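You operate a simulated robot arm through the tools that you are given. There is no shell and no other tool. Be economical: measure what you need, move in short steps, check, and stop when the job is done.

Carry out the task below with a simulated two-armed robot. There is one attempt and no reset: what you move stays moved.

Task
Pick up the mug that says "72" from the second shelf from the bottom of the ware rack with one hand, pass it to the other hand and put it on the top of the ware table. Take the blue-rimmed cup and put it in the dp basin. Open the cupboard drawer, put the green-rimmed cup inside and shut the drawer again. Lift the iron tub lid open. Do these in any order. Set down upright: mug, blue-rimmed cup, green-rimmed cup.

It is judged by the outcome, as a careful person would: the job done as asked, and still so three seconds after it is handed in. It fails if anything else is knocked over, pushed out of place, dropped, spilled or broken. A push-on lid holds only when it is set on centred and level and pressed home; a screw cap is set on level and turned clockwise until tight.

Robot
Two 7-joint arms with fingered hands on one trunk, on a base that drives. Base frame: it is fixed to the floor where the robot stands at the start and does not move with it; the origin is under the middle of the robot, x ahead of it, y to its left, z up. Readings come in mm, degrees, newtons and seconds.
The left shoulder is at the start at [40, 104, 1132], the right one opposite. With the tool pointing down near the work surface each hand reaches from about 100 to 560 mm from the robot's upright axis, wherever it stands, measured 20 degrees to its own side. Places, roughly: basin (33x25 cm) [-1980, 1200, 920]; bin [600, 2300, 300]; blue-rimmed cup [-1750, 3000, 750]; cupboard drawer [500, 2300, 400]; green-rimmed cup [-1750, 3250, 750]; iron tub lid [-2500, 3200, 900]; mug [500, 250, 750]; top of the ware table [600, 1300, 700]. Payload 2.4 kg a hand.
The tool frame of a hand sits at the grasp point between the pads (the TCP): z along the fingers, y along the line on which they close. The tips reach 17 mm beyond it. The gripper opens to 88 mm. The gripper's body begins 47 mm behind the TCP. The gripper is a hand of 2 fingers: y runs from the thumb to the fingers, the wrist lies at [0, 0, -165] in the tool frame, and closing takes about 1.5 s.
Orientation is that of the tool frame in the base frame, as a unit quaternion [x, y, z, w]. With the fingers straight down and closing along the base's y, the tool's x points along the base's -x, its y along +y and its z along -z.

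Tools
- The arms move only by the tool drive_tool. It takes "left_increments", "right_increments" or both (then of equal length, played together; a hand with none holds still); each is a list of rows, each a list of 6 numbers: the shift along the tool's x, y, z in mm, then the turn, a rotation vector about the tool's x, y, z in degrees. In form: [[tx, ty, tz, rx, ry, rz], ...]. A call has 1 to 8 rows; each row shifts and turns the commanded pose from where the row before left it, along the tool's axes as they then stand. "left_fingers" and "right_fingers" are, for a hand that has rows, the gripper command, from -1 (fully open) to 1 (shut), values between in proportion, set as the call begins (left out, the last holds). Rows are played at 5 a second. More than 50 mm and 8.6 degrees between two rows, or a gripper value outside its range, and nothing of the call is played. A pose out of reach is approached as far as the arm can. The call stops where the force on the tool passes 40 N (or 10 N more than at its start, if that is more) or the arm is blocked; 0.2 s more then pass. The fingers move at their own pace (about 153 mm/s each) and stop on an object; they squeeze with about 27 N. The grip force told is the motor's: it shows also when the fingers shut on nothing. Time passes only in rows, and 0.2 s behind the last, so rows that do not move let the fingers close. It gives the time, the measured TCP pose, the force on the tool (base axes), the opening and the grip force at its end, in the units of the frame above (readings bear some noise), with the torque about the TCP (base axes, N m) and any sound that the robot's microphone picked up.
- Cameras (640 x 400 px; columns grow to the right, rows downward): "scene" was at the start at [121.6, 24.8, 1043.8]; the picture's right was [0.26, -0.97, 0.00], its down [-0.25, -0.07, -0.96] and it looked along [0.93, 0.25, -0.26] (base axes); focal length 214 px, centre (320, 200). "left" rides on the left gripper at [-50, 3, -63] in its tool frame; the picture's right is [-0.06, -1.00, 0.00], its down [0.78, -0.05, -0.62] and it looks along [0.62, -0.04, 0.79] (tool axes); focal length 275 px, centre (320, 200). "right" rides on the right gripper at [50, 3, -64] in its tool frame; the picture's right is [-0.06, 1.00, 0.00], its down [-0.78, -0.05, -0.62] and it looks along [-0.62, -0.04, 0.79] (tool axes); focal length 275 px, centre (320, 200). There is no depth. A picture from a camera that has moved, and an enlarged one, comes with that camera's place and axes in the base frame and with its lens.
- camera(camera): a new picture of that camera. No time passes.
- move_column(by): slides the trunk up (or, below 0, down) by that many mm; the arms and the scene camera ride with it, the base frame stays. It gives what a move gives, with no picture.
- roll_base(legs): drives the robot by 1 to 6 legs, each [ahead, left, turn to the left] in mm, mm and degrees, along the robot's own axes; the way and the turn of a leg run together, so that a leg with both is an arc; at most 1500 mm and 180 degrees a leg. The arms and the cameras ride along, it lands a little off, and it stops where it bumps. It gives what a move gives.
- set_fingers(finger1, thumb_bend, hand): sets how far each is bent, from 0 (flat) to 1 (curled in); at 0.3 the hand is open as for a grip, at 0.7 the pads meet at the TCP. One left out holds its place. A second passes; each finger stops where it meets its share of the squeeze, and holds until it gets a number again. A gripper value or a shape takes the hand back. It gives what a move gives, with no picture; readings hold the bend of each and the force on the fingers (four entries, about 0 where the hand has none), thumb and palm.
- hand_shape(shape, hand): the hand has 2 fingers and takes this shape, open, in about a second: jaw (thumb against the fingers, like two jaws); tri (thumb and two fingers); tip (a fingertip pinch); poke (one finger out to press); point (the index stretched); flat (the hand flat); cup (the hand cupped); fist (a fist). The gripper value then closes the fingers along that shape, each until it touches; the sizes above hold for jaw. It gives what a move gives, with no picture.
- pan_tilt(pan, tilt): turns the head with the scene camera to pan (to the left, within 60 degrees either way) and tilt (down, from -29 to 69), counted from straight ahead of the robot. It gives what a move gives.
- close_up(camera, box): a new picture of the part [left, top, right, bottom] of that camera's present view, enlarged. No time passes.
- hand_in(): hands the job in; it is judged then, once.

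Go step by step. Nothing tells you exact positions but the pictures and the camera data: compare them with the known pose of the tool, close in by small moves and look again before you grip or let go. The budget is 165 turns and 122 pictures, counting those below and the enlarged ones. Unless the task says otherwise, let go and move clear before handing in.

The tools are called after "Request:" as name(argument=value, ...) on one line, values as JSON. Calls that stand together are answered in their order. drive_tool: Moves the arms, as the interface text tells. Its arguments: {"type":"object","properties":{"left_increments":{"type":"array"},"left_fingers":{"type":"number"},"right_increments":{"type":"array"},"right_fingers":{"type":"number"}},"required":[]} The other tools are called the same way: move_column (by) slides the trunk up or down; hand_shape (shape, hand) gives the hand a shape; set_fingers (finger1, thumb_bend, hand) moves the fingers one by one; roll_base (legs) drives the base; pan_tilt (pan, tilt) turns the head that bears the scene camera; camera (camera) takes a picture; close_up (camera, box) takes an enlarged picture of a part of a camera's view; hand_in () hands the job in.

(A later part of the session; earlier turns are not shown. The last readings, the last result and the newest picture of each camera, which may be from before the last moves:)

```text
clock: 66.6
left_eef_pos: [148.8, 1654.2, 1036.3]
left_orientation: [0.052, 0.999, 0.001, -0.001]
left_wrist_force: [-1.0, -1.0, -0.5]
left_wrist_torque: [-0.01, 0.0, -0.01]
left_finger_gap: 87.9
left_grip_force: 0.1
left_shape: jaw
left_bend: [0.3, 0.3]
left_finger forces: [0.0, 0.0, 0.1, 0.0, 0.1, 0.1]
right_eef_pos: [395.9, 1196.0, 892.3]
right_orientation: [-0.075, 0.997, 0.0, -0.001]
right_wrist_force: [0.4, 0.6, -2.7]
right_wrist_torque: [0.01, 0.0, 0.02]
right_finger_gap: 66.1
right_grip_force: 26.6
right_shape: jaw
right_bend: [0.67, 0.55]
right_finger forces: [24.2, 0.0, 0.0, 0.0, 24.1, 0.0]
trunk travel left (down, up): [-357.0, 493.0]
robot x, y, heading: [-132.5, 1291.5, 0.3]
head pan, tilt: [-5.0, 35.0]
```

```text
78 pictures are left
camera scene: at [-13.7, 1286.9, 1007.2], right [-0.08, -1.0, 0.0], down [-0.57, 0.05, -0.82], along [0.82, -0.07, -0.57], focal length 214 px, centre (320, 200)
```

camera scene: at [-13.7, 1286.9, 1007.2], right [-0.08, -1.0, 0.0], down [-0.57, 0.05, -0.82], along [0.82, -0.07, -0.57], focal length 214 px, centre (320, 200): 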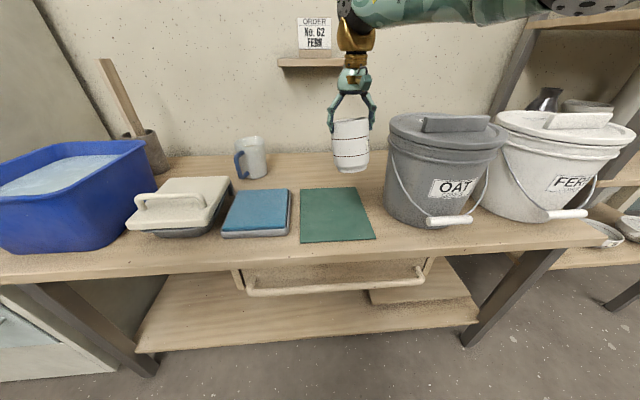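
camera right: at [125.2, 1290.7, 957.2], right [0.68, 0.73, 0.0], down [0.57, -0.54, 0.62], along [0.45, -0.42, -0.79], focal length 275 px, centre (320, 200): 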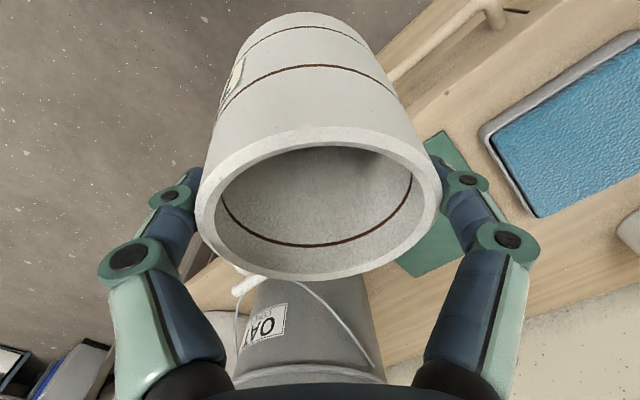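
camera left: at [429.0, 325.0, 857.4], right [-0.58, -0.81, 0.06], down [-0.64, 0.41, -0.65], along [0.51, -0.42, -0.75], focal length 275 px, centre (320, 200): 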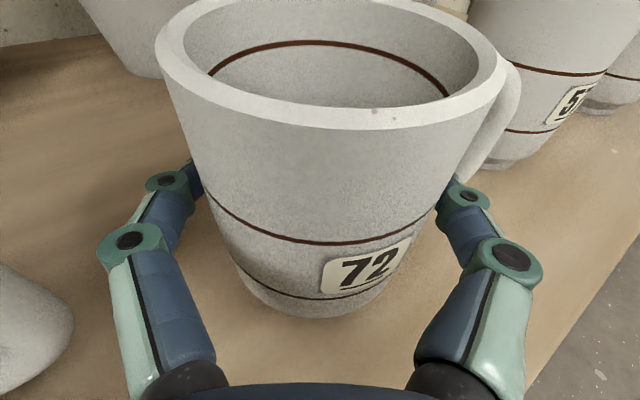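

I'll raise the trunk so the forearm slopes down from above, shift left so it clears the pail, and aim for bare wood at about (555, 1265).

Request:
move_column(by=100)

Request:
roll_base(legs=[[0, 70, 0], [157, 0, 0]])

Request:
drive_tool(right_increments=[[0, 0, 40, 0, 0, 0], [0, 0, 40, 0, 0, 0], [0, 0, 40, 0, 0, 0]])

Request:
camera(camera="scene")

```text
clock: 67.9
left_eef_pos: [149.0, 1653.8, 1135.1]
left_orientation: [0.051, 0.999, 0.001, -0.001]
left_wrist_force: [-0.7, 0.0, 0.5]
left_wrist_torque: [-0.02, 0.05, 0.0]
left_finger_gap: 87.9
left_grip_force: 0.1
left_shape: jaw
left_bend: [0.3, 0.3]
left_finger forces: [0.0, 0.1, 0.0, 0.0, 0.0, 0.0]
right_eef_pos: [395.5, 1197.4, 993.9]
right_orientation: [-0.073, 0.997, 0.0, -0.001]
right_wrist_force: [0.3, -0.3, -3.2]
right_wrist_torque: [0.03, 0.01, -0.01]
right_finger_gap: 66.0
right_grip_force: 26.7
right_shape: jaw
right_bend: [0.67, 0.55]
right_finger forces: [24.2, 0.0, 0.0, 0.0, 24.1, 0.0]
trunk travel left (down, up): [-457.0, 393.0]
robot x, y, heading: [-132.4, 1294.5, 0.7]
head pan, tilt: [-5.0, 35.0]
```

```text
clock: 69.9
left_eef_pos: [304.5, 1727.0, 1135.3]
left_orientation: [0.05, 0.999, 0.001, -0.002]
left_wrist_force: [-0.3, -0.6, -0.3]
left_wrist_torque: [0.01, 0.01, 0.03]
left_finger_gap: 87.9
left_grip_force: 0.1
left_shape: jaw
left_bend: [0.3, 0.3]
left_finger forces: [0.0, 0.0, 0.1, 0.0, 0.1, 0.0]
right_eef_pos: [552.7, 1268.8, 994.3]
right_orientation: [-0.075, 0.997, 0.0, -0.001]
right_wrist_force: [-0.5, -0.8, -2.7]
right_wrist_torque: [0.03, 0.02, 0.0]
right_finger_gap: 66.0
right_grip_force: 26.8
right_shape: jaw
right_bend: [0.67, 0.55]
right_finger forces: [24.2, 0.0, 0.0, 0.1, 24.2, 0.0]
trunk travel left (down, up): [-457.0, 393.0]
robot x, y, heading: [23.9, 1365.1, 0.1]
head pan, tilt: [-5.0, 35.0]
```

```text
clock: 70.7
left_eef_pos: [303.7, 1725.8, 1137.0]
left_orientation: [0.051, 0.999, 0.001, -0.001]
left_wrist_force: [0.2, -0.2, 0.3]
left_wrist_torque: [-0.01, -0.01, -0.03]
left_finger_gap: 87.7
left_grip_force: 0.0
left_shape: jaw
left_bend: [0.3, 0.3]
left_finger forces: [0.0, 0.0, 0.0, 0.0, 0.0, 0.0]
right_eef_pos: [539.9, 1267.6, 883.4]
right_orientation: [-0.075, 0.997, 0.0, 0.001]
right_wrist_force: [-0.2, 0.7, -2.5]
right_wrist_torque: [0.04, 0.0, -0.01]
right_finger_gap: 66.2
right_grip_force: 27.1
right_shape: jaw
right_bend: [0.67, 0.55]
right_finger forces: [24.4, 0.0, 0.0, 0.0, 24.3, 0.0]
right hand out of reach, approached as far as the arm can: row 3
trunk travel left (down, up): [-457.0, 393.0]
robot x, y, heading: [23.7, 1363.4, 0.6]
head pan, tilt: [-5.0, 35.0]
```

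```text
77 pictures are left
camera scene: at [139.6, 1358.7, 1107.8], right [-0.08, -1.0, 0.0], down [-0.57, 0.04, -0.82], along [0.82, -0.06, -0.57], focal length 214 px, centre (320, 200)
```

scene: 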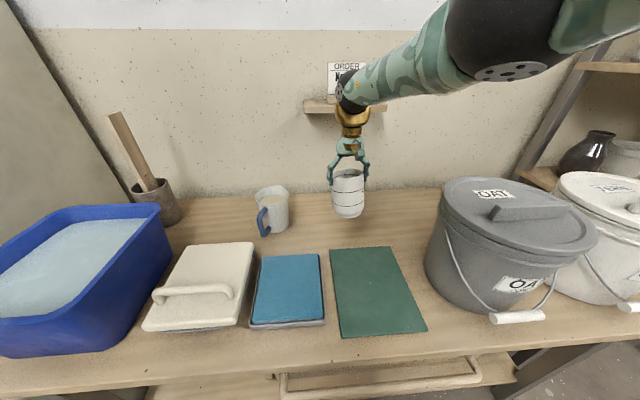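

The mat's back edge is near x≈515 and y<1265, so I'll shift 42 mm left and 18 mm ahead to clear the mat, sponge and jug.

Request:
roll_base(legs=[[0, 42, 0], [18, 0, 0]])

Request:
move_column(by=-70)

Request:
camera(camera="scene")

```text
clock: 72.0
left_eef_pos: [321.3, 1767.4, 1134.2]
left_orientation: [0.052, 0.999, 0.001, -0.001]
left_wrist_force: [0.9, -0.4, -0.1]
left_wrist_torque: [0.02, 0.01, 0.01]
left_finger_gap: 87.8
left_grip_force: 0.1
left_shape: jaw
left_bend: [0.3, 0.3]
left_finger forces: [0.0, 0.0, 0.0, 0.0, 0.0, 0.0]
right_eef_pos: [558.0, 1309.5, 883.4]
right_orientation: [-0.074, 0.997, 0.0, -0.001]
right_wrist_force: [0.9, 0.0, -3.9]
right_wrist_torque: [0.03, 0.0, 0.03]
right_finger_gap: 66.1
right_grip_force: 27.1
right_shape: jaw
right_bend: [0.67, 0.55]
right_finger forces: [24.5, 0.1, 0.0, 0.0, 24.4, 0.0]
trunk travel left (down, up): [-457.0, 393.0]
robot x, y, heading: [42.9, 1405.6, 0.3]
head pan, tilt: [-5.0, 35.0]
```

```text
clock: 73.1
left_eef_pos: [321.8, 1768.2, 1065.2]
left_orientation: [0.052, 0.999, 0.001, -0.001]
left_wrist_force: [-0.1, -0.3, 0.5]
left_wrist_torque: [-0.01, -0.02, -0.01]
left_finger_gap: 87.8
left_grip_force: 0.0
left_shape: jaw
left_bend: [0.3, 0.3]
left_finger forces: [0.1, 0.0, 0.0, 0.0, 0.1, 0.0]
right_eef_pos: [557.2, 1309.0, 815.1]
right_orientation: [-0.074, 0.997, 0.0, 0.0]
right_wrist_force: [0.1, 0.6, -2.9]
right_wrist_torque: [0.01, 0.03, 0.0]
right_finger_gap: 66.3
right_grip_force: 26.6
right_shape: jaw
right_bend: [0.67, 0.55]
right_finger forces: [24.4, 0.0, 0.0, 0.0, 24.2, 0.0]
trunk travel left (down, up): [-387.0, 463.0]
robot x, y, heading: [41.2, 1406.6, 0.6]
head pan, tilt: [-5.0, 35.0]
```

```text
76 pictures are left
camera scene: at [158.7, 1400.6, 1037.4], right [-0.08, -1.0, 0.0], down [-0.57, 0.04, -0.82], along [0.82, -0.06, -0.57], focal length 214 px, centre (320, 200)
```

scene: 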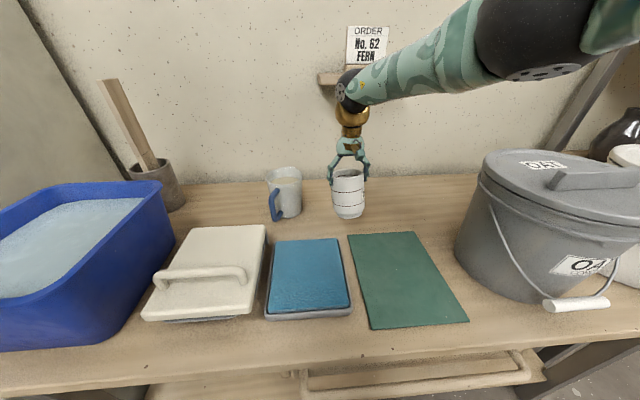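

Request:
move_column(by=-25)

Request:
close_up(camera="scene", box=[250, 120, 450, 250])

Request:
camera(camera="right")

```text
clock: 73.8
left_eef_pos: [322.0, 1768.4, 1040.5]
left_orientation: [0.051, 0.999, 0.001, 0.0]
left_wrist_force: [0.1, 0.3, 1.1]
left_wrist_torque: [-0.05, 0.01, -0.01]
left_finger_gap: 88.0
left_grip_force: 0.0
left_shape: jaw
left_bend: [0.3, 0.3]
left_finger forces: [0.0, 0.1, 0.0, 0.0, 0.0, 0.0]
right_eef_pos: [557.5, 1308.7, 791.2]
right_orientation: [-0.074, 0.997, 0.001, 0.0]
right_wrist_force: [1.0, 0.5, -2.9]
right_wrist_torque: [0.03, -0.01, 0.0]
right_finger_gap: 65.7
right_grip_force: 27.3
right_shape: jaw
right_bend: [0.67, 0.55]
right_finger forces: [24.4, 0.0, 0.0, 0.0, 24.3, 0.0]
trunk travel left (down, up): [-362.0, 488.0]
robot x, y, heading: [37.5, 1406.7, 0.4]
head pan, tilt: [-5.0, 35.0]
```

```text
3.08 times, centred on (350, 185) of scene
camera zoom: at [159.4, 1400.6, 1012.2], right [-0.08, -1.0, 0.0], down [-0.57, 0.04, -0.82], along [0.82, -0.06, -0.57], focal length 660 px, centre (228, 246)
```

zoom: 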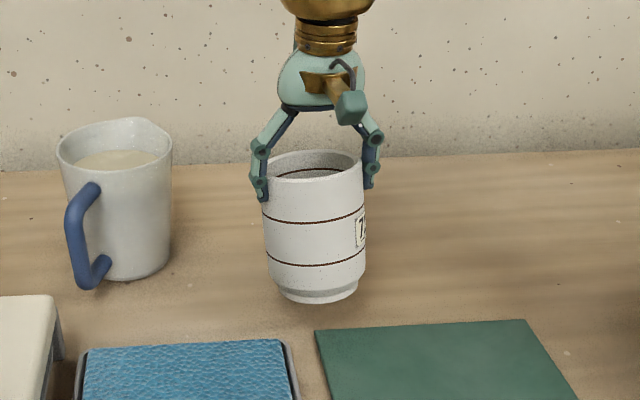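

```text
74 pictures are left
camera right: at [508.6, 1304.5, 852.5], right [-0.09, 1.0, 0.0], down [0.78, 0.07, 0.62], along [0.62, 0.05, -0.79], focal length 275 px, centre (320, 200)
```

right: 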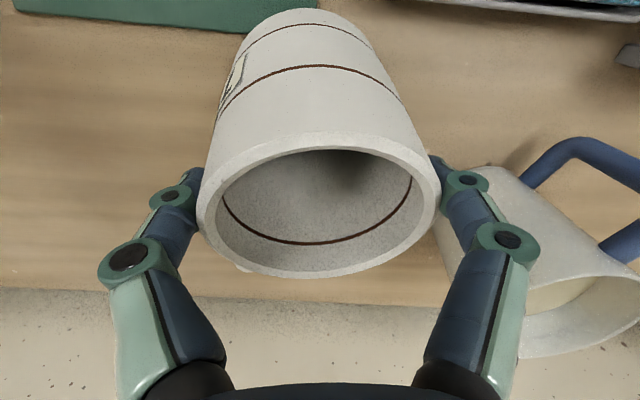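

Request:
drive_tool(right_increments=[[0, 0, 5, 0, 0, 0], [0, 0, 4, 0, 0, 0]])

Request:
drive_tool(right_increments=[[0, 0, 3, 0, 0, 0]])

Request:
close_up(camera="scene", box=[300, 150, 400, 230])

```text
clock: 74.4
left_eef_pos: [321.0, 1767.8, 1040.1]
left_orientation: [0.052, 0.999, 0.0, -0.001]
left_wrist_force: [-0.2, 0.1, -0.1]
left_wrist_torque: [-0.03, 0.04, -0.04]
left_finger_gap: 88.1
left_grip_force: 0.0
left_shape: jaw
left_bend: [0.3, 0.3]
left_finger forces: [0.0, 0.0, 0.1, 0.0, 0.0, 0.0]
right_eef_pos: [557.9, 1310.1, 781.7]
right_orientation: [-0.074, 0.997, 0.0, 0.0]
right_wrist_force: [0.9, 0.2, -2.9]
right_wrist_torque: [0.01, 0.03, -0.01]
right_finger_gap: 66.1
right_grip_force: 27.1
right_shape: jaw
right_bend: [0.67, 0.55]
right_finger forces: [24.4, 0.0, 0.0, 0.0, 24.3, 0.1]
trunk travel left (down, up): [-362.0, 488.0]
robot x, y, heading: [42.3, 1406.7, 0.4]
head pan, tilt: [-5.0, 35.0]
```

```text
clock: 74.8
left_eef_pos: [322.0, 1768.1, 1040.3]
left_orientation: [0.05, 0.999, 0.001, -0.001]
left_wrist_force: [-1.0, 0.4, 0.5]
left_wrist_torque: [-0.01, 0.03, 0.02]
left_finger_gap: 88.2
left_grip_force: 0.0
left_shape: jaw
left_bend: [0.3, 0.3]
left_finger forces: [0.0, 0.2, 0.0, 0.0, 0.0, 0.0]
right_eef_pos: [556.5, 1309.8, 778.0]
right_orientation: [-0.075, 0.997, 0.0, 0.0]
right_wrist_force: [0.3, -0.6, -2.2]
right_wrist_torque: [0.01, -0.01, -0.01]
right_finger_gap: 66.1
right_grip_force: 27.4
right_shape: jaw
right_bend: [0.67, 0.55]
right_finger forces: [24.3, 0.1, 0.0, 0.0, 24.3, 0.0]
trunk travel left (down, up): [-362.0, 488.0]
robot x, y, heading: [41.4, 1408.7, 0.3]
head pan, tilt: [-5.0, 35.0]
```

```text
5.00 times, centred on (350, 190) of scene
camera zoom: at [159.5, 1400.7, 1012.2], right [-0.08, -1.0, 0.0], down [-0.57, 0.04, -0.82], along [0.82, -0.06, -0.57], focal length 1072 px, centre (170, 250)
```

zoom: 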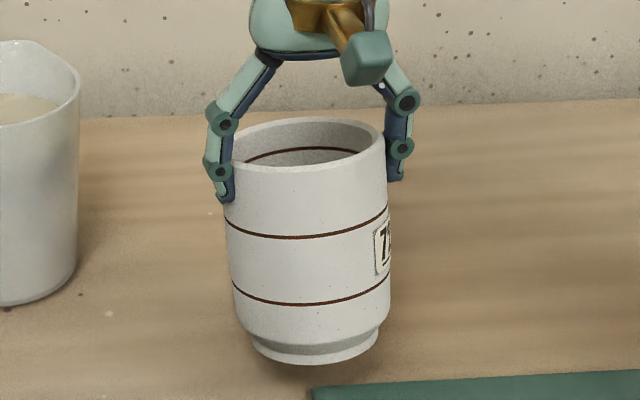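

Request:
drive_tool(right_increments=[[0, 0, 2, 0, 0, 0], [0, 0, 2, 0, 0, 0], [0, 0, 2, 0, 0, 0]])

Request:
drive_tool(right_increments=[[0, 0, 2, 0, 0, 0], [0, 0, 0, 0, 0, 0]])

Request:
drive_tool(right_increments=[[0, 0, 2, 0, 0, 0], [0, 0, 0, 0, 0, 0]])

Request:
close_up(camera="scene", box=[300, 150, 400, 230])

```text
clock: 75.6
left_eef_pos: [320.8, 1768.9, 1041.4]
left_orientation: [0.052, 0.999, 0.001, 0.0]
left_wrist_force: [-0.4, 0.0, -0.1]
left_wrist_torque: [-0.01, -0.01, 0.0]
left_finger_gap: 88.0
left_grip_force: 0.1
left_shape: jaw
left_bend: [0.3, 0.3]
left_finger forces: [0.1, 0.0, 0.0, 0.0, 0.0, 0.1]
right_eef_pos: [558.9, 1310.4, 772.6]
right_orientation: [-0.073, 0.997, 0.0, 0.0]
right_wrist_force: [0.4, 0.1, -3.0]
right_wrist_torque: [0.02, 0.04, 0.01]
right_finger_gap: 66.2
right_grip_force: 26.9
right_shape: jaw
right_bend: [0.67, 0.55]
right_finger forces: [24.4, 0.0, 0.1, 0.1, 24.2, 0.1]
trunk travel left (down, up): [-362.0, 488.0]
robot x, y, heading: [38.8, 1407.1, 0.5]
head pan, tilt: [-5.0, 35.0]
```

```text
clock: 76.2
left_eef_pos: [320.8, 1767.3, 1040.8]
left_orientation: [0.052, 0.999, 0.001, -0.001]
left_wrist_force: [0.4, 0.2, 0.3]
left_wrist_torque: [-0.01, -0.03, -0.01]
left_finger_gap: 87.8
left_grip_force: 0.0
left_shape: jaw
left_bend: [0.3, 0.3]
left_finger forces: [0.0, 0.1, 0.0, 0.0, 0.0, 0.1]
right_eef_pos: [557.2, 1308.4, 769.2]
right_orientation: [-0.074, 0.997, 0.0, 0.0]
right_wrist_force: [0.8, -0.4, -3.0]
right_wrist_torque: [0.05, 0.02, -0.02]
right_finger_gap: 66.3
right_grip_force: 27.0
right_shape: jaw
right_bend: [0.67, 0.55]
right_finger forces: [24.3, 0.0, 0.0, 0.0, 24.3, 0.0]
trunk travel left (down, up): [-362.0, 488.0]
robot x, y, heading: [39.8, 1410.8, 0.7]
head pan, tilt: [-5.0, 35.0]
```

```text
clock: 76.8
left_eef_pos: [320.2, 1768.0, 1040.9]
left_orientation: [0.051, 0.999, 0.001, -0.001]
left_wrist_force: [-0.1, -0.5, 0.3]
left_wrist_torque: [-0.04, 0.01, 0.03]
left_finger_gap: 88.1
left_grip_force: 0.1
left_shape: jaw
left_bend: [0.3, 0.3]
left_finger forces: [0.1, 0.1, 0.1, 0.1, 0.1, 0.1]
right_eef_pos: [559.1, 1308.3, 767.3]
right_orientation: [-0.074, 0.997, 0.001, 0.001]
right_wrist_force: [-0.1, -0.1, -2.5]
right_wrist_torque: [0.03, -0.01, -0.03]
right_finger_gap: 66.0
right_grip_force: 27.0
right_shape: jaw
right_bend: [0.67, 0.55]
right_finger forces: [24.3, 0.0, 0.1, 0.0, 24.2, 0.0]
trunk travel left (down, up): [-362.0, 488.0]
robot x, y, heading: [39.9, 1403.1, 0.7]
head pan, tilt: [-5.0, 35.0]
```

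```text
5.00 times, centred on (350, 190) of scene
camera zoom: at [159.6, 1400.7, 1012.2], right [-0.08, -1.0, 0.0], down [-0.57, 0.04, -0.82], along [0.82, -0.06, -0.57], focal length 1072 px, centre (170, 250)
```

zoom: 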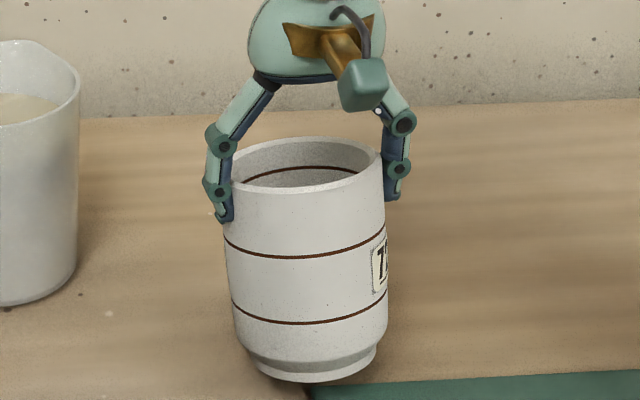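

The table top turns out lower (about 672), so the mat corner reaches x≈530, right at the mug's front edge. I'll nudge the base 25 mm ahead and 8 mm left before touching down.

Request:
roll_base(legs=[[25, 8, 0]])

Request:
drive_tool(right_increments=[[0, 0, 2, 0, 0, 0], [0, 0, 2, 0, 0, 0]])

Request:
drive_tool(right_increments=[[0, 0, 2, 0, 0, 0], [0, 0, 0, 0, 0, 0]])

Request:
close_up(camera="scene", box=[300, 150, 400, 230])

```text
clock: 77.6
left_eef_pos: [346.2, 1777.3, 1041.6]
left_orientation: [0.051, 0.999, 0.001, -0.001]
left_wrist_force: [0.8, -0.4, -0.3]
left_wrist_torque: [0.0, 0.0, 0.03]
left_finger_gap: 87.9
left_grip_force: 0.0
left_shape: jaw
left_bend: [0.3, 0.3]
left_finger forces: [0.0, 0.0, 0.1, 0.0, 0.1, 0.1]
right_eef_pos: [583.6, 1317.4, 768.3]
right_orientation: [-0.074, 0.997, -0.001, -0.001]
right_wrist_force: [0.1, 0.3, -3.6]
right_wrist_torque: [0.01, 0.0, 0.01]
right_finger_gap: 66.4
right_grip_force: 26.8
right_shape: jaw
right_bend: [0.67, 0.55]
right_finger forces: [24.4, 0.1, 0.0, 0.0, 24.3, 0.0]
trunk travel left (down, up): [-362.0, 488.0]
robot x, y, heading: [62.3, 1412.2, 0.4]
head pan, tilt: [-5.0, 35.0]
```

```text
clock: 78.2
left_eef_pos: [345.8, 1775.4, 1039.3]
left_orientation: [0.051, 0.999, 0.0, -0.001]
left_wrist_force: [-0.4, -0.5, -0.3]
left_wrist_torque: [-0.02, 0.01, -0.01]
left_finger_gap: 88.2
left_grip_force: 0.1
left_shape: jaw
left_bend: [0.3, 0.3]
left_finger forces: [0.0, 0.0, 0.0, 0.1, 0.0, 0.0]
right_eef_pos: [583.8, 1318.5, 762.2]
right_orientation: [-0.073, 0.997, 0.0, 0.0]
right_wrist_force: [0.1, 0.3, -3.7]
right_wrist_torque: [0.01, 0.01, 0.0]
right_finger_gap: 66.3
right_grip_force: 26.9
right_shape: jaw
right_bend: [0.67, 0.55]
right_finger forces: [24.4, 0.0, 0.0, 0.0, 24.4, 0.0]
trunk travel left (down, up): [-362.0, 488.0]
robot x, y, heading: [64.1, 1414.7, 0.4]
head pan, tilt: [-5.0, 35.0]
```

```text
clock: 78.8
left_eef_pos: [347.6, 1775.6, 1041.4]
left_orientation: [0.051, 0.999, 0.001, -0.001]
left_wrist_force: [-0.7, 0.9, -0.2]
left_wrist_torque: [0.01, 0.01, 0.0]
left_finger_gap: 87.6
left_grip_force: 0.1
left_shape: jaw
left_bend: [0.3, 0.3]
left_finger forces: [0.0, 0.1, 0.1, 0.0, 0.1, 0.0]
right_eef_pos: [583.7, 1317.9, 759.9]
right_orientation: [-0.074, 0.997, 0.0, 0.001]
right_wrist_force: [0.5, 0.2, -3.5]
right_wrist_torque: [0.02, -0.01, 0.02]
right_finger_gap: 66.1
right_grip_force: 27.1
right_shape: jaw
right_bend: [0.67, 0.55]
right_finger forces: [24.3, 0.1, 0.0, 0.1, 24.3, 0.0]
trunk travel left (down, up): [-362.0, 488.0]
robot x, y, heading: [65.9, 1410.7, 0.4]
head pan, tilt: [-5.0, 35.0]
```

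```text
5.00 times, centred on (350, 190) of scene
camera zoom: at [184.7, 1409.0, 1012.2], right [-0.08, -1.0, 0.0], down [-0.57, 0.04, -0.82], along [0.82, -0.06, -0.57], focal length 1072 px, centre (170, 250)
```

zoom: 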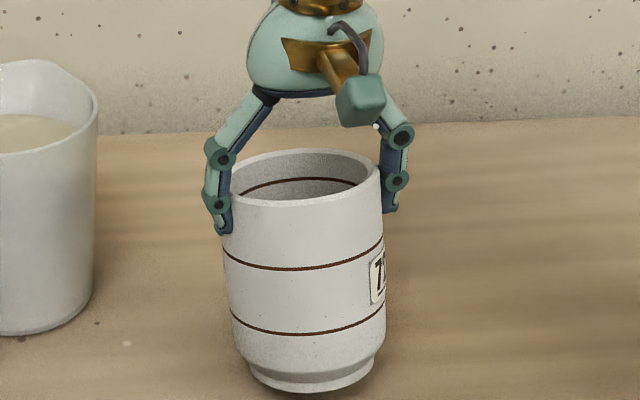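

Request:
drive_tool(right_increments=[[0, 0, 2, 0, 0, 0], [0, 0, 2, 0, 0, 0]])

Request:
drive_tool(right_increments=[[0, 0, 2, 0, 0, 0], [0, 0, 0, 0, 0, 0]])

Request:
drive_tool(right_increments=[[0, 0, 2, 0, 0, 0], [0, 0, 0, 0, 0, 0]])

Request:
close_up(camera="scene", box=[300, 160, 400, 240])

```text
clock: 79.4
left_eef_pos: [345.9, 1775.9, 1040.8]
left_orientation: [0.052, 0.999, 0.001, 0.0]
left_wrist_force: [0.5, -0.7, -0.4]
left_wrist_torque: [0.01, -0.01, 0.02]
left_finger_gap: 87.8
left_grip_force: 0.0
left_shape: jaw
left_bend: [0.3, 0.3]
left_finger forces: [0.0, 0.1, 0.1, 0.0, 0.0, 0.0]
right_eef_pos: [581.6, 1318.4, 756.5]
right_orientation: [-0.074, 0.997, 0.0, 0.0]
right_wrist_force: [-0.1, -1.1, -1.5]
right_wrist_torque: [-0.01, 0.03, 0.0]
right_finger_gap: 66.2
right_grip_force: 27.2
right_shape: jaw
right_bend: [0.67, 0.55]
right_finger forces: [24.2, 0.0, 0.1, 0.0, 24.4, 0.0]
trunk travel left (down, up): [-362.0, 488.0]
robot x, y, heading: [66.9, 1412.0, 0.2]
head pan, tilt: [-5.0, 35.0]
```

```text
clock: 80.0
left_eef_pos: [348.1, 1775.5, 1041.5]
left_orientation: [0.051, 0.999, 0.0, -0.001]
left_wrist_force: [0.3, 0.1, -0.5]
left_wrist_torque: [0.0, 0.01, 0.03]
left_finger_gap: 88.0
left_grip_force: 0.0
left_shape: jaw
left_bend: [0.3, 0.3]
left_finger forces: [0.0, 0.0, 0.0, 0.0, 0.0, 0.0]
right_eef_pos: [581.4, 1317.7, 757.1]
right_orientation: [-0.074, 0.997, 0.0, 0.0]
right_wrist_force: [-0.2, -0.3, -0.6]
right_wrist_torque: [-0.05, 0.04, 0.02]
right_finger_gap: 66.3
right_grip_force: 27.1
right_shape: jaw
right_bend: [0.67, 0.55]
right_finger forces: [24.0, 0.0, 0.0, 0.0, 24.2, 0.0]
right hand out of reach, approached as far as the arm can: row 1
trunk travel left (down, up): [-362.0, 488.0]
robot x, y, heading: [64.8, 1416.7, 0.6]
head pan, tilt: [-5.0, 35.0]
```

```text
clock: 80.6
left_eef_pos: [345.1, 1777.1, 1041.5]
left_orientation: [0.051, 0.999, 0.0, -0.001]
left_wrist_force: [0.5, 0.3, -1.2]
left_wrist_torque: [0.01, 0.0, -0.04]
left_finger_gap: 87.8
left_grip_force: 0.0
left_shape: jaw
left_bend: [0.3, 0.3]
left_finger forces: [0.0, 0.1, 0.0, 0.0, 0.0, 0.0]
right_eef_pos: [580.4, 1317.4, 756.5]
right_orientation: [-0.074, 0.997, 0.0, 0.001]
right_wrist_force: [-1.4, -1.4, 6.0]
right_wrist_torque: [-0.01, 0.01, 0.0]
right_finger_gap: 65.4
right_grip_force: 26.7
right_shape: jaw
right_bend: [0.68, 0.55]
right_finger forces: [24.3, 0.0, 0.0, 0.0, 25.3, 0.1]
trunk travel left (down, up): [-362.0, 488.0]
robot x, y, heading: [64.3, 1415.9, 0.5]
head pan, tilt: [-5.0, 35.0]
```

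```text
5.00 times, centred on (350, 200) of scene
camera zoom: at [184.0, 1408.9, 1012.4], right [-0.08, -1.0, 0.0], down [-0.57, 0.04, -0.82], along [0.82, -0.06, -0.57], focal length 1072 px, centre (170, 200)
```

zoom: 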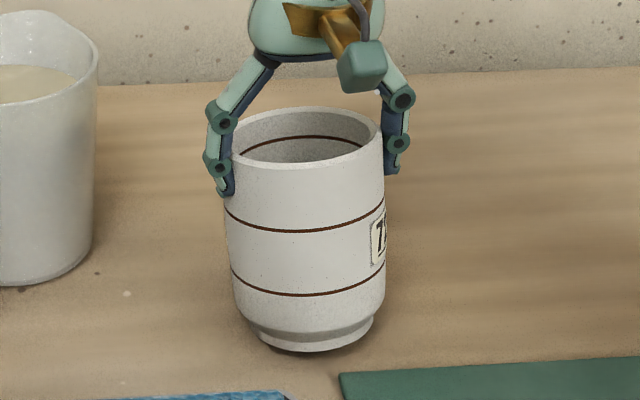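

Contact is made (force +6 N) with the mug upright on bare wood. I'll release slowly and rise.

Request:
drive_tool(right_increments=[[0, 0, 0, 0, 0, 0], [0, 0, 0, 0, 0, 0], [0, 0, 0, 0, 0, 0], [0, 0, 0, 0, 0, 0], [0, 0, 0, 0, 0, 0]], right_fingers=-1)

Request:
move_column(by=130)

Request:
camera(camera="scene")

```text
clock: 81.8
left_eef_pos: [346.2, 1776.4, 1040.9]
left_orientation: [0.051, 0.999, 0.001, 0.0]
left_wrist_force: [0.6, -0.8, -0.4]
left_wrist_torque: [0.03, -0.01, -0.01]
left_finger_gap: 87.6
left_grip_force: 0.1
left_shape: jaw
left_bend: [0.3, 0.3]
left_finger forces: [0.0, 0.1, 0.0, 0.0, 0.0, 0.2]
right_eef_pos: [580.3, 1317.8, 755.9]
right_orientation: [-0.074, 0.997, 0.0, 0.001]
right_wrist_force: [-0.5, -0.2, 0.1]
right_wrist_torque: [0.01, 0.0, 0.01]
right_finger_gap: 88.0
right_grip_force: 0.1
right_shape: jaw
right_bend: [0.3, 0.3]
right_finger forces: [0.0, 0.1, 0.0, 0.0, 0.0, 0.1]
trunk travel left (down, up): [-362.0, 488.0]
robot x, y, heading: [64.3, 1413.1, 0.4]
head pan, tilt: [-5.0, 35.0]
```

```text
clock: 83.4
left_eef_pos: [347.5, 1777.3, 1169.3]
left_orientation: [0.051, 0.999, 0.001, 0.0]
left_wrist_force: [-0.1, 0.2, 0.0]
left_wrist_torque: [0.0, 0.0, 0.0]
left_finger_gap: 88.1
left_grip_force: 0.0
left_shape: jaw
left_bend: [0.3, 0.3]
left_finger forces: [0.0, 0.1, 0.0, 0.0, 0.1, 0.1]
right_eef_pos: [585.4, 1317.6, 909.9]
right_orientation: [-0.074, 0.997, -0.002, 0.023]
right_wrist_force: [0.1, -0.5, -0.6]
right_wrist_torque: [0.01, 0.0, -0.01]
right_finger_gap: 88.0
right_grip_force: 0.2
right_shape: jaw
right_bend: [0.3, 0.3]
right_finger forces: [0.0, 0.1, 0.0, 0.0, 0.1, 0.1]
trunk travel left (down, up): [-492.0, 358.0]
robot x, y, heading: [61.3, 1411.2, 0.8]
head pan, tilt: [-5.0, 35.0]
```

```text
69 pictures are left
camera scene: at [181.7, 1409.0, 1143.0], right [-0.08, -1.0, 0.0], down [-0.57, 0.04, -0.82], along [0.82, -0.06, -0.57], focal length 214 px, centre (320, 200)
```

scene: 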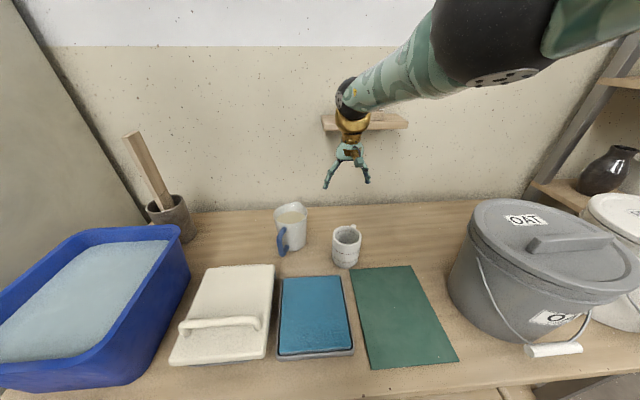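

Mug 72 stands upright on the ware table. I'll back off, tuck the arms and look around for the cups.

Request:
roll_base(legs=[[-500, 0, 0], [0, 0, 110]])

Request:
drive_tool(right_increments=[[40, 0, 0, 0, 0, 0], [40, 0, 0, 0, 0, 0], [40, 0, 0, 0, 0, 0]], left_increments=[[0, -40, 0, 0, 0, 0], [0, -40, 0, 0, 0, 0], [0, -40, 0, 0, 0, 0]])

Request:
pan_tilt(pan=10, tilt=15)

Request:
camera(camera="scene")

```text
clock: 91.0
left_eef_pos: [-872.5, 1546.8, 1170.6]
left_orientation: [0.791, -0.612, 0.001, 0.001]
left_wrist_force: [-0.5, -0.2, -0.4]
left_wrist_torque: [-0.01, 0.0, 0.01]
left_finger_gap: 88.0
left_grip_force: 0.1
left_shape: jaw
left_bend: [0.3, 0.3]
left_finger forces: [0.0, 0.0, 0.0, 0.0, 0.0, 0.1]
right_eef_pos: [-525.6, 1932.5, 910.3]
right_orientation: [0.861, -0.508, -0.018, -0.015]
right_wrist_force: [1.1, -0.7, -0.6]
right_wrist_torque: [-0.04, 0.01, -0.01]
right_finger_gap: 88.0
right_grip_force: 0.1
right_shape: jaw
right_bend: [0.3, 0.3]
right_finger forces: [0.0, 0.0, 0.1, 0.0, 0.0, 0.0]
trunk travel left (down, up): [-492.0, 358.0]
robot x, y, heading: [-434.1, 1407.3, 110.6]
head pan, tilt: [-5.0, 35.0]
```

```text
clock: 91.8
left_eef_pos: [-755.1, 1576.7, 1169.2]
left_orientation: [0.791, -0.612, 0.0, 0.002]
left_wrist_force: [0.2, -0.4, -0.2]
left_wrist_torque: [-0.03, 0.03, 0.01]
left_finger_gap: 87.9
left_grip_force: 0.0
left_shape: jaw
left_bend: [0.3, 0.3]
left_finger forces: [0.1, 0.0, 0.1, 0.0, 0.0, 0.0]
right_eef_pos: [-464.6, 1826.4, 903.9]
right_orientation: [0.86, -0.509, -0.019, -0.016]
right_wrist_force: [-1.2, 0.1, 0.0]
right_wrist_torque: [-0.03, 0.01, 0.02]
right_finger_gap: 88.1
right_grip_force: 0.1
right_shape: jaw
right_bend: [0.3, 0.3]
right_finger forces: [0.1, 0.0, 0.0, 0.0, 0.0, 0.0]
trunk travel left (down, up): [-492.0, 358.0]
robot x, y, heading: [-439.0, 1408.9, 110.9]
head pan, tilt: [-5.0, 35.0]
```

```text
clock: 92.6
left_eef_pos: [-755.4, 1577.7, 1170.3]
left_orientation: [0.791, -0.612, 0.0, 0.002]
left_wrist_force: [0.3, 0.0, -0.2]
left_wrist_torque: [0.01, 0.01, 0.01]
left_finger_gap: 87.9
left_grip_force: 0.0
left_shape: jaw
left_bend: [0.3, 0.3]
left_finger forces: [0.0, 0.0, 0.0, 0.1, 0.1, 0.0]
right_eef_pos: [-466.8, 1827.5, 903.1]
right_orientation: [0.861, -0.509, -0.017, -0.014]
right_wrist_force: [0.4, -0.1, 0.4]
right_wrist_torque: [0.03, 0.0, 0.0]
right_finger_gap: 87.9
right_grip_force: 0.0
right_shape: jaw
right_bend: [0.3, 0.3]
right_finger forces: [0.1, 0.0, 0.0, 0.0, 0.0, 0.0]
trunk travel left (down, up): [-492.0, 358.0]
robot x, y, heading: [-436.6, 1406.1, 110.7]
head pan, tilt: [10.0, 15.0]
```

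```text
68 pictures are left
camera scene: at [-493.4, 1516.8, 1174.9], right [0.86, 0.51, 0.0], down [0.13, -0.22, -0.97], along [-0.5, 0.83, -0.26], focal length 214 px, centre (320, 200)
```

scene: 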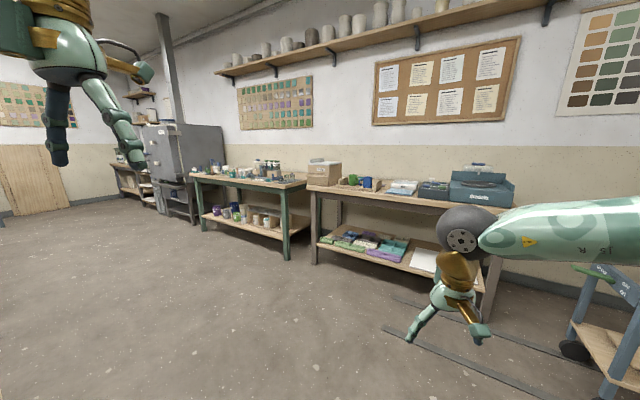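

Request:
close_up(camera="scene", box=[120, 140, 340, 260])

```text
2.91 times, centred on (230, 200) of scene
camera zoom: at [-493.4, 1516.8, 1174.9], right [0.86, 0.51, 0.0], down [0.13, -0.22, -0.97], along [-0.5, 0.83, -0.26], focal length 624 px, centre (582, 200)
```

zoom: 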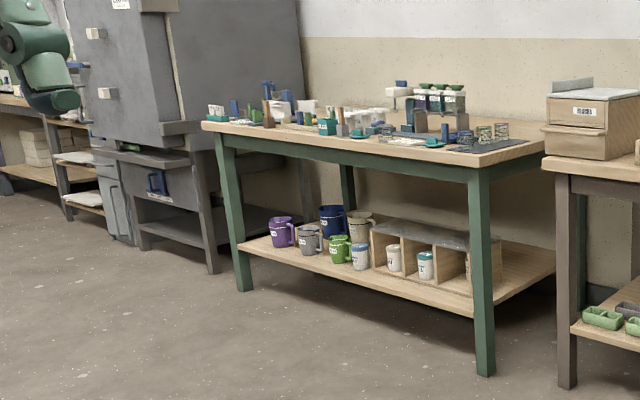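

The cups should be on the green-legged bench, whose front is near y≈3040. I'll drive closer, facing it.

Request:
roll_base(legs=[[0, 0, -20.7], [0, 1300, 0], [950, 0, 0]])

Request:
pan_tilt(pan=0, tilt=30)

Request:
camera(camera="scene")

```text
clock: 96.2
left_eef_pos: [-932.1, 1675.7, 1169.9]
left_orientation: [-0.674, 0.739, 0.0, -0.001]
left_wrist_force: [0.4, 0.8, -0.5]
left_wrist_torque: [0.01, 0.0, 0.02]
left_finger_gap: 88.1
left_grip_force: 0.1
left_shape: jaw
left_bend: [0.3, 0.3]
left_finger forces: [0.1, 0.0, 0.0, 0.1, 0.1, 0.1]
right_eef_pos: [-578.0, 1811.3, 903.7]
right_orientation: [0.761, -0.648, -0.015, -0.017]
right_wrist_force: [0.2, 0.7, -0.2]
right_wrist_torque: [0.03, 0.0, -0.01]
right_finger_gap: 87.9
right_grip_force: 0.0
right_shape: jaw
right_bend: [0.3, 0.3]
right_finger forces: [0.0, 0.0, 0.1, 0.0, 0.0, 0.0]
trunk travel left (down, up): [-492.0, 358.0]
robot x, y, heading: [-692.4, 1408.7, 91.2]
head pan, tilt: [10.0, 15.0]
stopped in leg 2: the robot was blocked; the commanded pose is now the measured one
```

```text
clock: 96.9
left_eef_pos: [-933.3, 1676.2, 1168.1]
left_orientation: [-0.674, 0.739, 0.0, -0.001]
left_wrist_force: [-0.4, 0.9, 0.1]
left_wrist_torque: [0.02, 0.01, -0.01]
left_finger_gap: 87.8
left_grip_force: 0.1
left_shape: jaw
left_bend: [0.3, 0.3]
left_finger forces: [0.0, 0.1, 0.0, 0.0, 0.0, 0.0]
right_eef_pos: [-578.0, 1811.5, 904.3]
right_orientation: [0.761, -0.648, -0.016, -0.018]
right_wrist_force: [0.1, -0.5, -0.7]
right_wrist_torque: [0.01, 0.0, -0.01]
right_finger_gap: 88.1
right_grip_force: 0.1
right_shape: jaw
right_bend: [0.3, 0.3]
right_finger forces: [0.1, 0.1, 0.1, 0.1, 0.0, 0.0]
trunk travel left (down, up): [-492.0, 358.0]
robot x, y, heading: [-691.4, 1413.1, 91.0]
head pan, tilt: [0.0, 30.0]
```

```text
66 pictures are left
camera scene: at [-691.2, 1528.9, 1150.9], right [1.0, 0.02, 0.0], down [0.01, -0.5, -0.87], along [-0.02, 0.87, -0.5], focal length 214 px, centre (320, 200)
```

scene: 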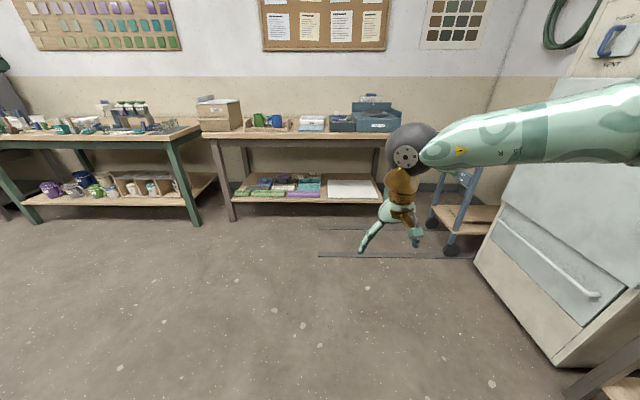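

I was blocked on my left side; I'll look left to see by what.

Request:
pan_tilt(pan=60, tilt=35)

Request:
camera(camera="scene")

```text
clock: 98.2
left_eef_pos: [-933.5, 1676.8, 1168.9]
left_orientation: [-0.674, 0.739, -0.001, -0.001]
left_wrist_force: [-0.5, -1.1, 1.3]
left_wrist_torque: [-0.02, -0.02, -0.02]
left_finger_gap: 87.6
left_grip_force: 0.0
left_shape: jaw
left_bend: [0.3, 0.3]
left_finger forces: [0.0, 0.0, 0.0, 0.0, 0.1, 0.1]
right_eef_pos: [-578.0, 1813.0, 903.9]
right_orientation: [0.761, -0.649, -0.016, -0.017]
right_wrist_force: [-0.5, -0.5, 0.0]
right_wrist_torque: [-0.01, 0.01, 0.02]
right_finger_gap: 88.0
right_grip_force: 0.1
right_shape: jaw
right_bend: [0.3, 0.3]
right_finger forces: [0.0, 0.0, 0.1, 0.0, 0.0, 0.0]
trunk travel left (down, up): [-492.0, 358.0]
robot x, y, heading: [-686.3, 1414.0, 91.2]
head pan, tilt: [60.0, 35.0]
```

```text
65 pictures are left
camera scene: at [-766.5, 1481.1, 1143.0], right [0.48, 0.88, 0.0], down [0.5, -0.28, -0.82], along [-0.72, 0.4, -0.57], focal length 214 px, centre (320, 200)
```

scene: 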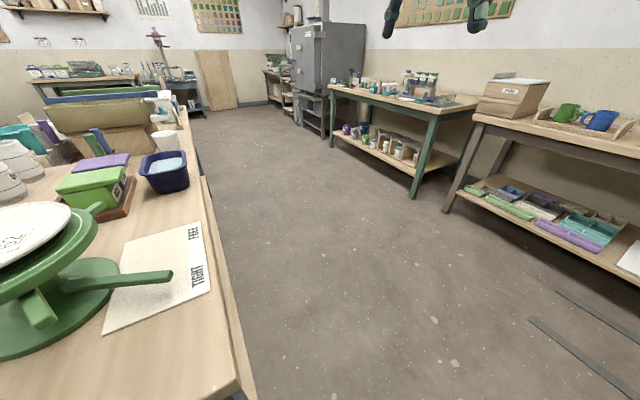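

A long island bench sits to my left (edge near y≈1435). I'll go ahead into the aisle first, then move left.

Request:
roll_base(legs=[[0, -30, 0], [850, 0, -1.2], [0, 1100, 0]])

Request:
pan_tilt(pan=0, tilt=20)

Request:
camera(camera="scene")

```text
clock: 108.4
left_eef_pos: [-1996.9, 2546.6, 1169.4]
left_orientation: [-0.665, 0.747, 0.0, -0.001]
left_wrist_force: [-0.1, 0.2, 0.6]
left_wrist_torque: [-0.01, 0.0, 0.03]
left_finger_gap: 87.6
left_grip_force: 0.1
left_shape: jaw
left_bend: [0.3, 0.3]
left_finger forces: [0.1, 0.1, 0.0, 0.0, 0.1, 0.1]
right_eef_pos: [-1639.3, 2672.7, 903.5]
right_orientation: [0.752, -0.658, -0.016, -0.018]
right_wrist_force: [-0.3, -0.2, -0.7]
right_wrist_torque: [-0.01, 0.02, 0.01]
right_finger_gap: 87.8
right_grip_force: 0.1
right_shape: jaw
right_bend: [0.3, 0.3]
right_finger forces: [0.0, 0.0, 0.1, 0.0, 0.0, 0.0]
trunk travel left (down, up): [-492.0, 358.0]
robot x, y, heading: [-1762.3, 2275.6, 89.3]
head pan, tilt: [60.0, 35.0]
```

```text
clock: 109.7
left_eef_pos: [-1997.1, 2547.4, 1168.7]
left_orientation: [-0.664, 0.747, 0.0, -0.001]
left_wrist_force: [-0.7, 0.5, 0.7]
left_wrist_torque: [-0.02, -0.02, 0.01]
left_finger_gap: 88.1
left_grip_force: 0.0
left_shape: jaw
left_bend: [0.3, 0.3]
left_finger forces: [0.0, 0.1, 0.0, 0.0, 0.0, 0.1]
right_eef_pos: [-1638.7, 2673.8, 903.3]
right_orientation: [0.753, -0.658, -0.016, -0.017]
right_wrist_force: [-0.5, 0.1, -0.7]
right_wrist_torque: [-0.01, -0.01, -0.01]
right_finger_gap: 87.9
right_grip_force: 0.0
right_shape: jaw
right_bend: [0.3, 0.3]
right_finger forces: [0.0, 0.0, 0.1, 0.0, 0.0, 0.0]
trunk travel left (down, up): [-492.0, 358.0]
robot x, y, heading: [-1758.8, 2275.4, 89.4]
head pan, tilt: [0.0, 20.0]
```

```text
64 pictures are left
camera scene: at [-1758.7, 2396.2, 1166.9], right [1.0, -0.01, 0.0], down [0.0, -0.34, -0.94], along [0.01, 0.94, -0.34], focal length 214 px, centre (320, 200)
```

scene: 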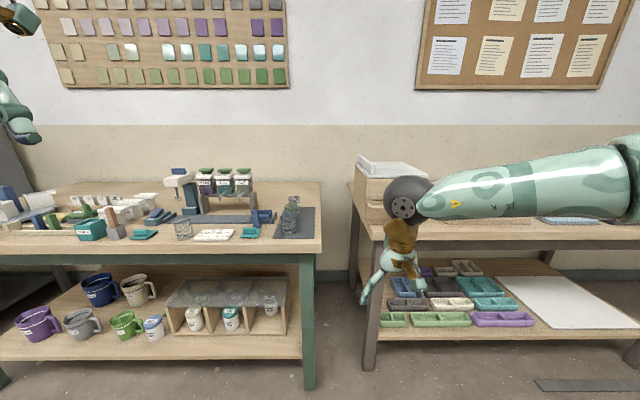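

Request:
close_up(camera="scene", box=[120, 150, 340, 270])

Request:
close_up(camera="scene", box=[0, 150, 170, 250])

```text
2.91 times, centred on (230, 210) of scene
camera zoom: at [-1758.7, 2396.2, 1166.9], right [1.0, -0.01, 0.0], down [0.0, -0.34, -0.94], along [0.01, 0.94, -0.34], focal length 624 px, centre (582, 171)
```

zoom: 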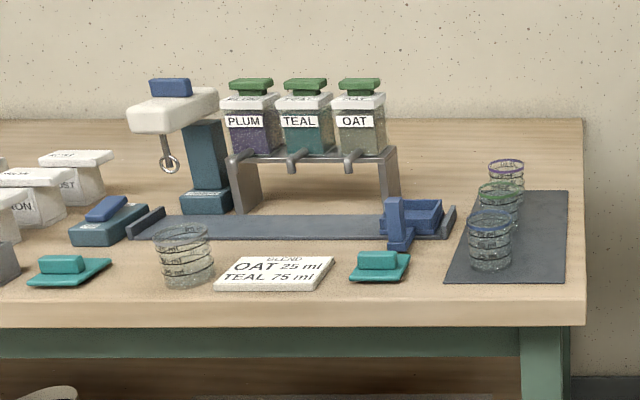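

```text
3.76 times, centred on (85, 200) of scene
camera zoom: at [-1758.7, 2396.2, 1166.9], right [1.0, -0.01, 0.0], down [0.0, -0.34, -0.94], along [0.01, 0.94, -0.34], focal length 807 px, centre (1205, 200)
```

zoom: 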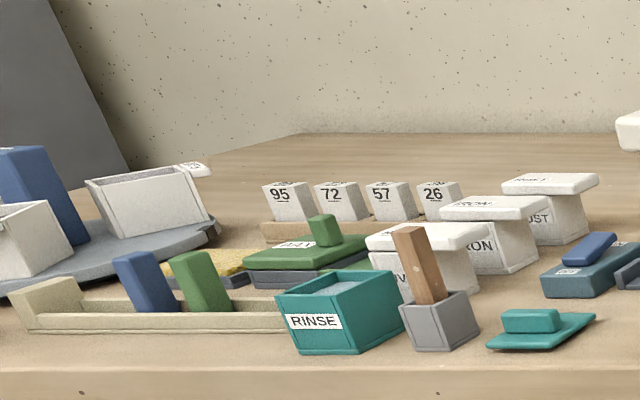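

I see three glasses on the dark mat at the bench's right end: blue-rimmed in front, green in the middle, purple behind. The IRON tub is among the white tubs to the left. I'll position for the blue cup with the right hand.

Request:
roll_base(legs=[[0, 215, 0.6], [400, 0, 0]])

Request:
drive_tool(right_increments=[[0, 0, -20, 0, 2.6, 4.1], [0, 0, -20, 0, 0, 4.1]])

Request:
pan_tilt(pan=-10, tilt=35)

Request:
camera(camera="scene")

Request:
camera(camera="right")

```text
clock: 113.5
left_eef_pos: [-2218.8, 2948.6, 1168.3]
left_orientation: [-0.669, 0.743, -0.001, -0.002]
left_wrist_force: [-0.5, 1.1, -1.3]
left_wrist_torque: [-0.01, 0.0, 0.02]
left_finger_gap: 87.8
left_grip_force: 0.0
left_shape: jaw
left_bend: [0.3, 0.3]
left_finger forces: [0.0, 0.0, 0.0, 0.1, 0.1, 0.0]
right_eef_pos: [-1861.2, 3080.5, 904.1]
right_orientation: [0.757, -0.653, -0.015, -0.017]
right_wrist_force: [-0.5, -0.8, -0.6]
right_wrist_torque: [0.02, 0.01, 0.01]
right_finger_gap: 88.0
right_grip_force: 0.0
right_shape: jaw
right_bend: [0.3, 0.3]
right_finger forces: [0.1, 0.1, 0.0, 0.0, 0.1, 0.0]
trunk travel left (down, up): [-492.0, 358.0]
robot x, y, heading: [-1977.8, 2679.9, 90.6]
head pan, tilt: [0.0, 20.0]
```

```text
clock: 114.1
left_eef_pos: [-2218.8, 2949.2, 1168.9]
left_orientation: [-0.669, 0.743, 0.0, 0.0]
left_wrist_force: [0.8, -0.1, -0.5]
left_wrist_torque: [-0.04, -0.03, -0.01]
left_finger_gap: 88.1
left_grip_force: 0.0
left_shape: jaw
left_bend: [0.3, 0.3]
left_finger forces: [0.0, 0.1, 0.1, 0.0, 0.0, 0.0]
right_eef_pos: [-1862.1, 3078.7, 943.4]
right_orientation: [0.709, -0.706, 0.0, -0.001]
right_wrist_force: [-0.8, -0.4, 0.0]
right_wrist_torque: [-0.01, 0.01, 0.01]
right_finger_gap: 88.1
right_grip_force: 0.1
right_shape: jaw
right_bend: [0.3, 0.3]
right_finger forces: [0.0, 0.0, 0.0, 0.0, 0.0, 0.0]
trunk travel left (down, up): [-492.0, 358.0]
robot x, y, heading: [-1978.5, 2680.5, 90.3]
head pan, tilt: [0.0, 20.0]
```

```text
clock: 114.9
left_eef_pos: [-2218.9, 2947.8, 1170.6]
left_orientation: [-0.669, 0.743, -0.002, -0.002]
left_wrist_force: [-0.1, 0.2, -0.8]
left_wrist_torque: [-0.01, -0.01, 0.02]
left_finger_gap: 88.1
left_grip_force: 0.1
left_shape: jaw
left_bend: [0.3, 0.3]
left_finger forces: [0.1, 0.0, 0.0, 0.0, 0.1, 0.0]
right_eef_pos: [-1861.7, 3077.9, 944.5]
right_orientation: [0.709, -0.705, 0.001, -0.001]
right_wrist_force: [0.3, 0.0, 0.2]
right_wrist_torque: [-0.03, 0.05, -0.03]
right_finger_gap: 88.2
right_grip_force: 0.0
right_shape: jaw
right_bend: [0.3, 0.3]
right_finger forces: [0.0, 0.1, 0.0, 0.0, 0.0, 0.0]
trunk travel left (down, up): [-492.0, 358.0]
robot x, y, heading: [-1979.5, 2680.0, 90.4]
head pan, tilt: [-10.0, 35.0]
```

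```text
61 pictures are left
camera scene: at [-1963.2, 2794.6, 1143.1], right [0.99, -0.17, 0.0], down [-0.1, -0.57, -0.82], along [0.14, 0.81, -0.57], focal length 214 px, centre (320, 200)
```

scene: 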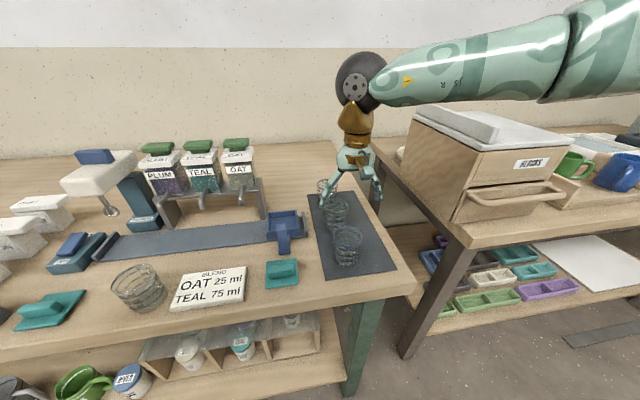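

```text
60 pictures are left
camera right: at [-1864.7, 3028.5, 1006.2], right [-1.0, 0.06, 0.0], down [0.04, 0.78, 0.62], along [0.04, 0.62, -0.78], focal length 275 px, centre (320, 200)
```

right: 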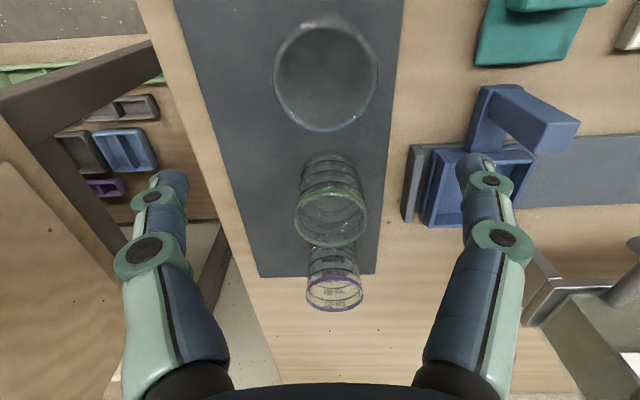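

From both views the blue cup is at about (-1864, 3067), rim z≈858, bench z≈780. I'll centre above it and descend part-way.

Request:
drive_tool(right_increments=[[11, 3, 0, 0, 0, 0], [0, 0, 30, 0, 0, 0], [0, 0, 25, 0, 0, 0]])

Request:
camera(camera="right")

Request:
close_up(camera="scene", box=[290, 130, 430, 290])

```text
clock: 115.7
left_eef_pos: [-2218.6, 2949.1, 1168.8]
left_orientation: [-0.669, 0.744, -0.002, -0.001]
left_wrist_force: [0.4, 0.4, 0.1]
left_wrist_torque: [0.0, 0.0, -0.01]
left_finger_gap: 87.8
left_grip_force: 0.0
left_shape: jaw
left_bend: [0.3, 0.3]
left_finger forces: [0.0, 0.0, 0.0, 0.0, 0.0, 0.1]
right_eef_pos: [-1863.4, 3067.6, 889.2]
right_orientation: [0.709, -0.705, 0.001, -0.002]
right_wrist_force: [0.2, -0.2, 0.8]
right_wrist_torque: [-0.03, 0.0, -0.01]
right_finger_gap: 88.0
right_grip_force: 0.1
right_shape: jaw
right_bend: [0.3, 0.3]
right_finger forces: [0.0, 0.0, 0.0, 0.0, 0.1, 0.0]
trunk travel left (down, up): [-492.0, 358.0]
robot x, y, heading: [-1980.7, 2675.6, 90.4]
head pan, tilt: [-10.0, 35.0]
```

```text
59 pictures are left
camera right: at [-1867.1, 3017.8, 951.5], right [-1.0, 0.06, 0.0], down [0.04, 0.78, 0.62], along [0.04, 0.62, -0.78], focal length 275 px, centre (320, 200)
```

right: 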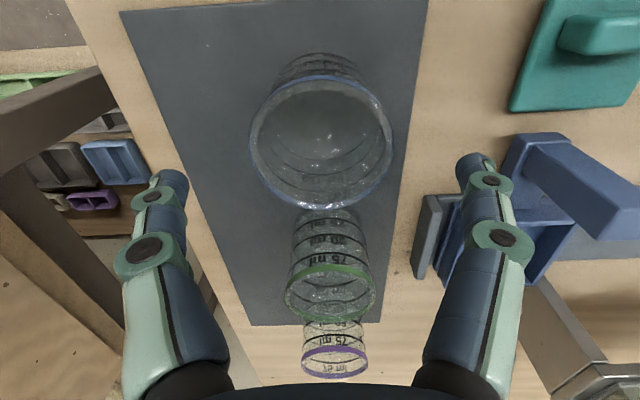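

```text
2.50 times, centred on (360, 210) of scene
camera zoom: at [-1963.2, 2794.6, 1143.0], right [0.99, -0.17, 0.0], down [-0.1, -0.57, -0.82], along [0.14, 0.81, -0.57], focal length 536 px, centre (220, 175)
```

zoom: 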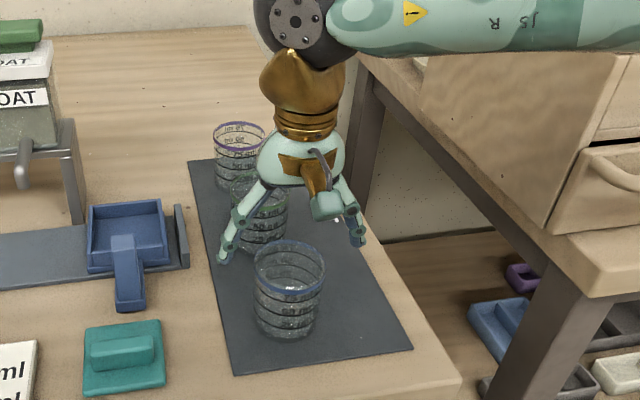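

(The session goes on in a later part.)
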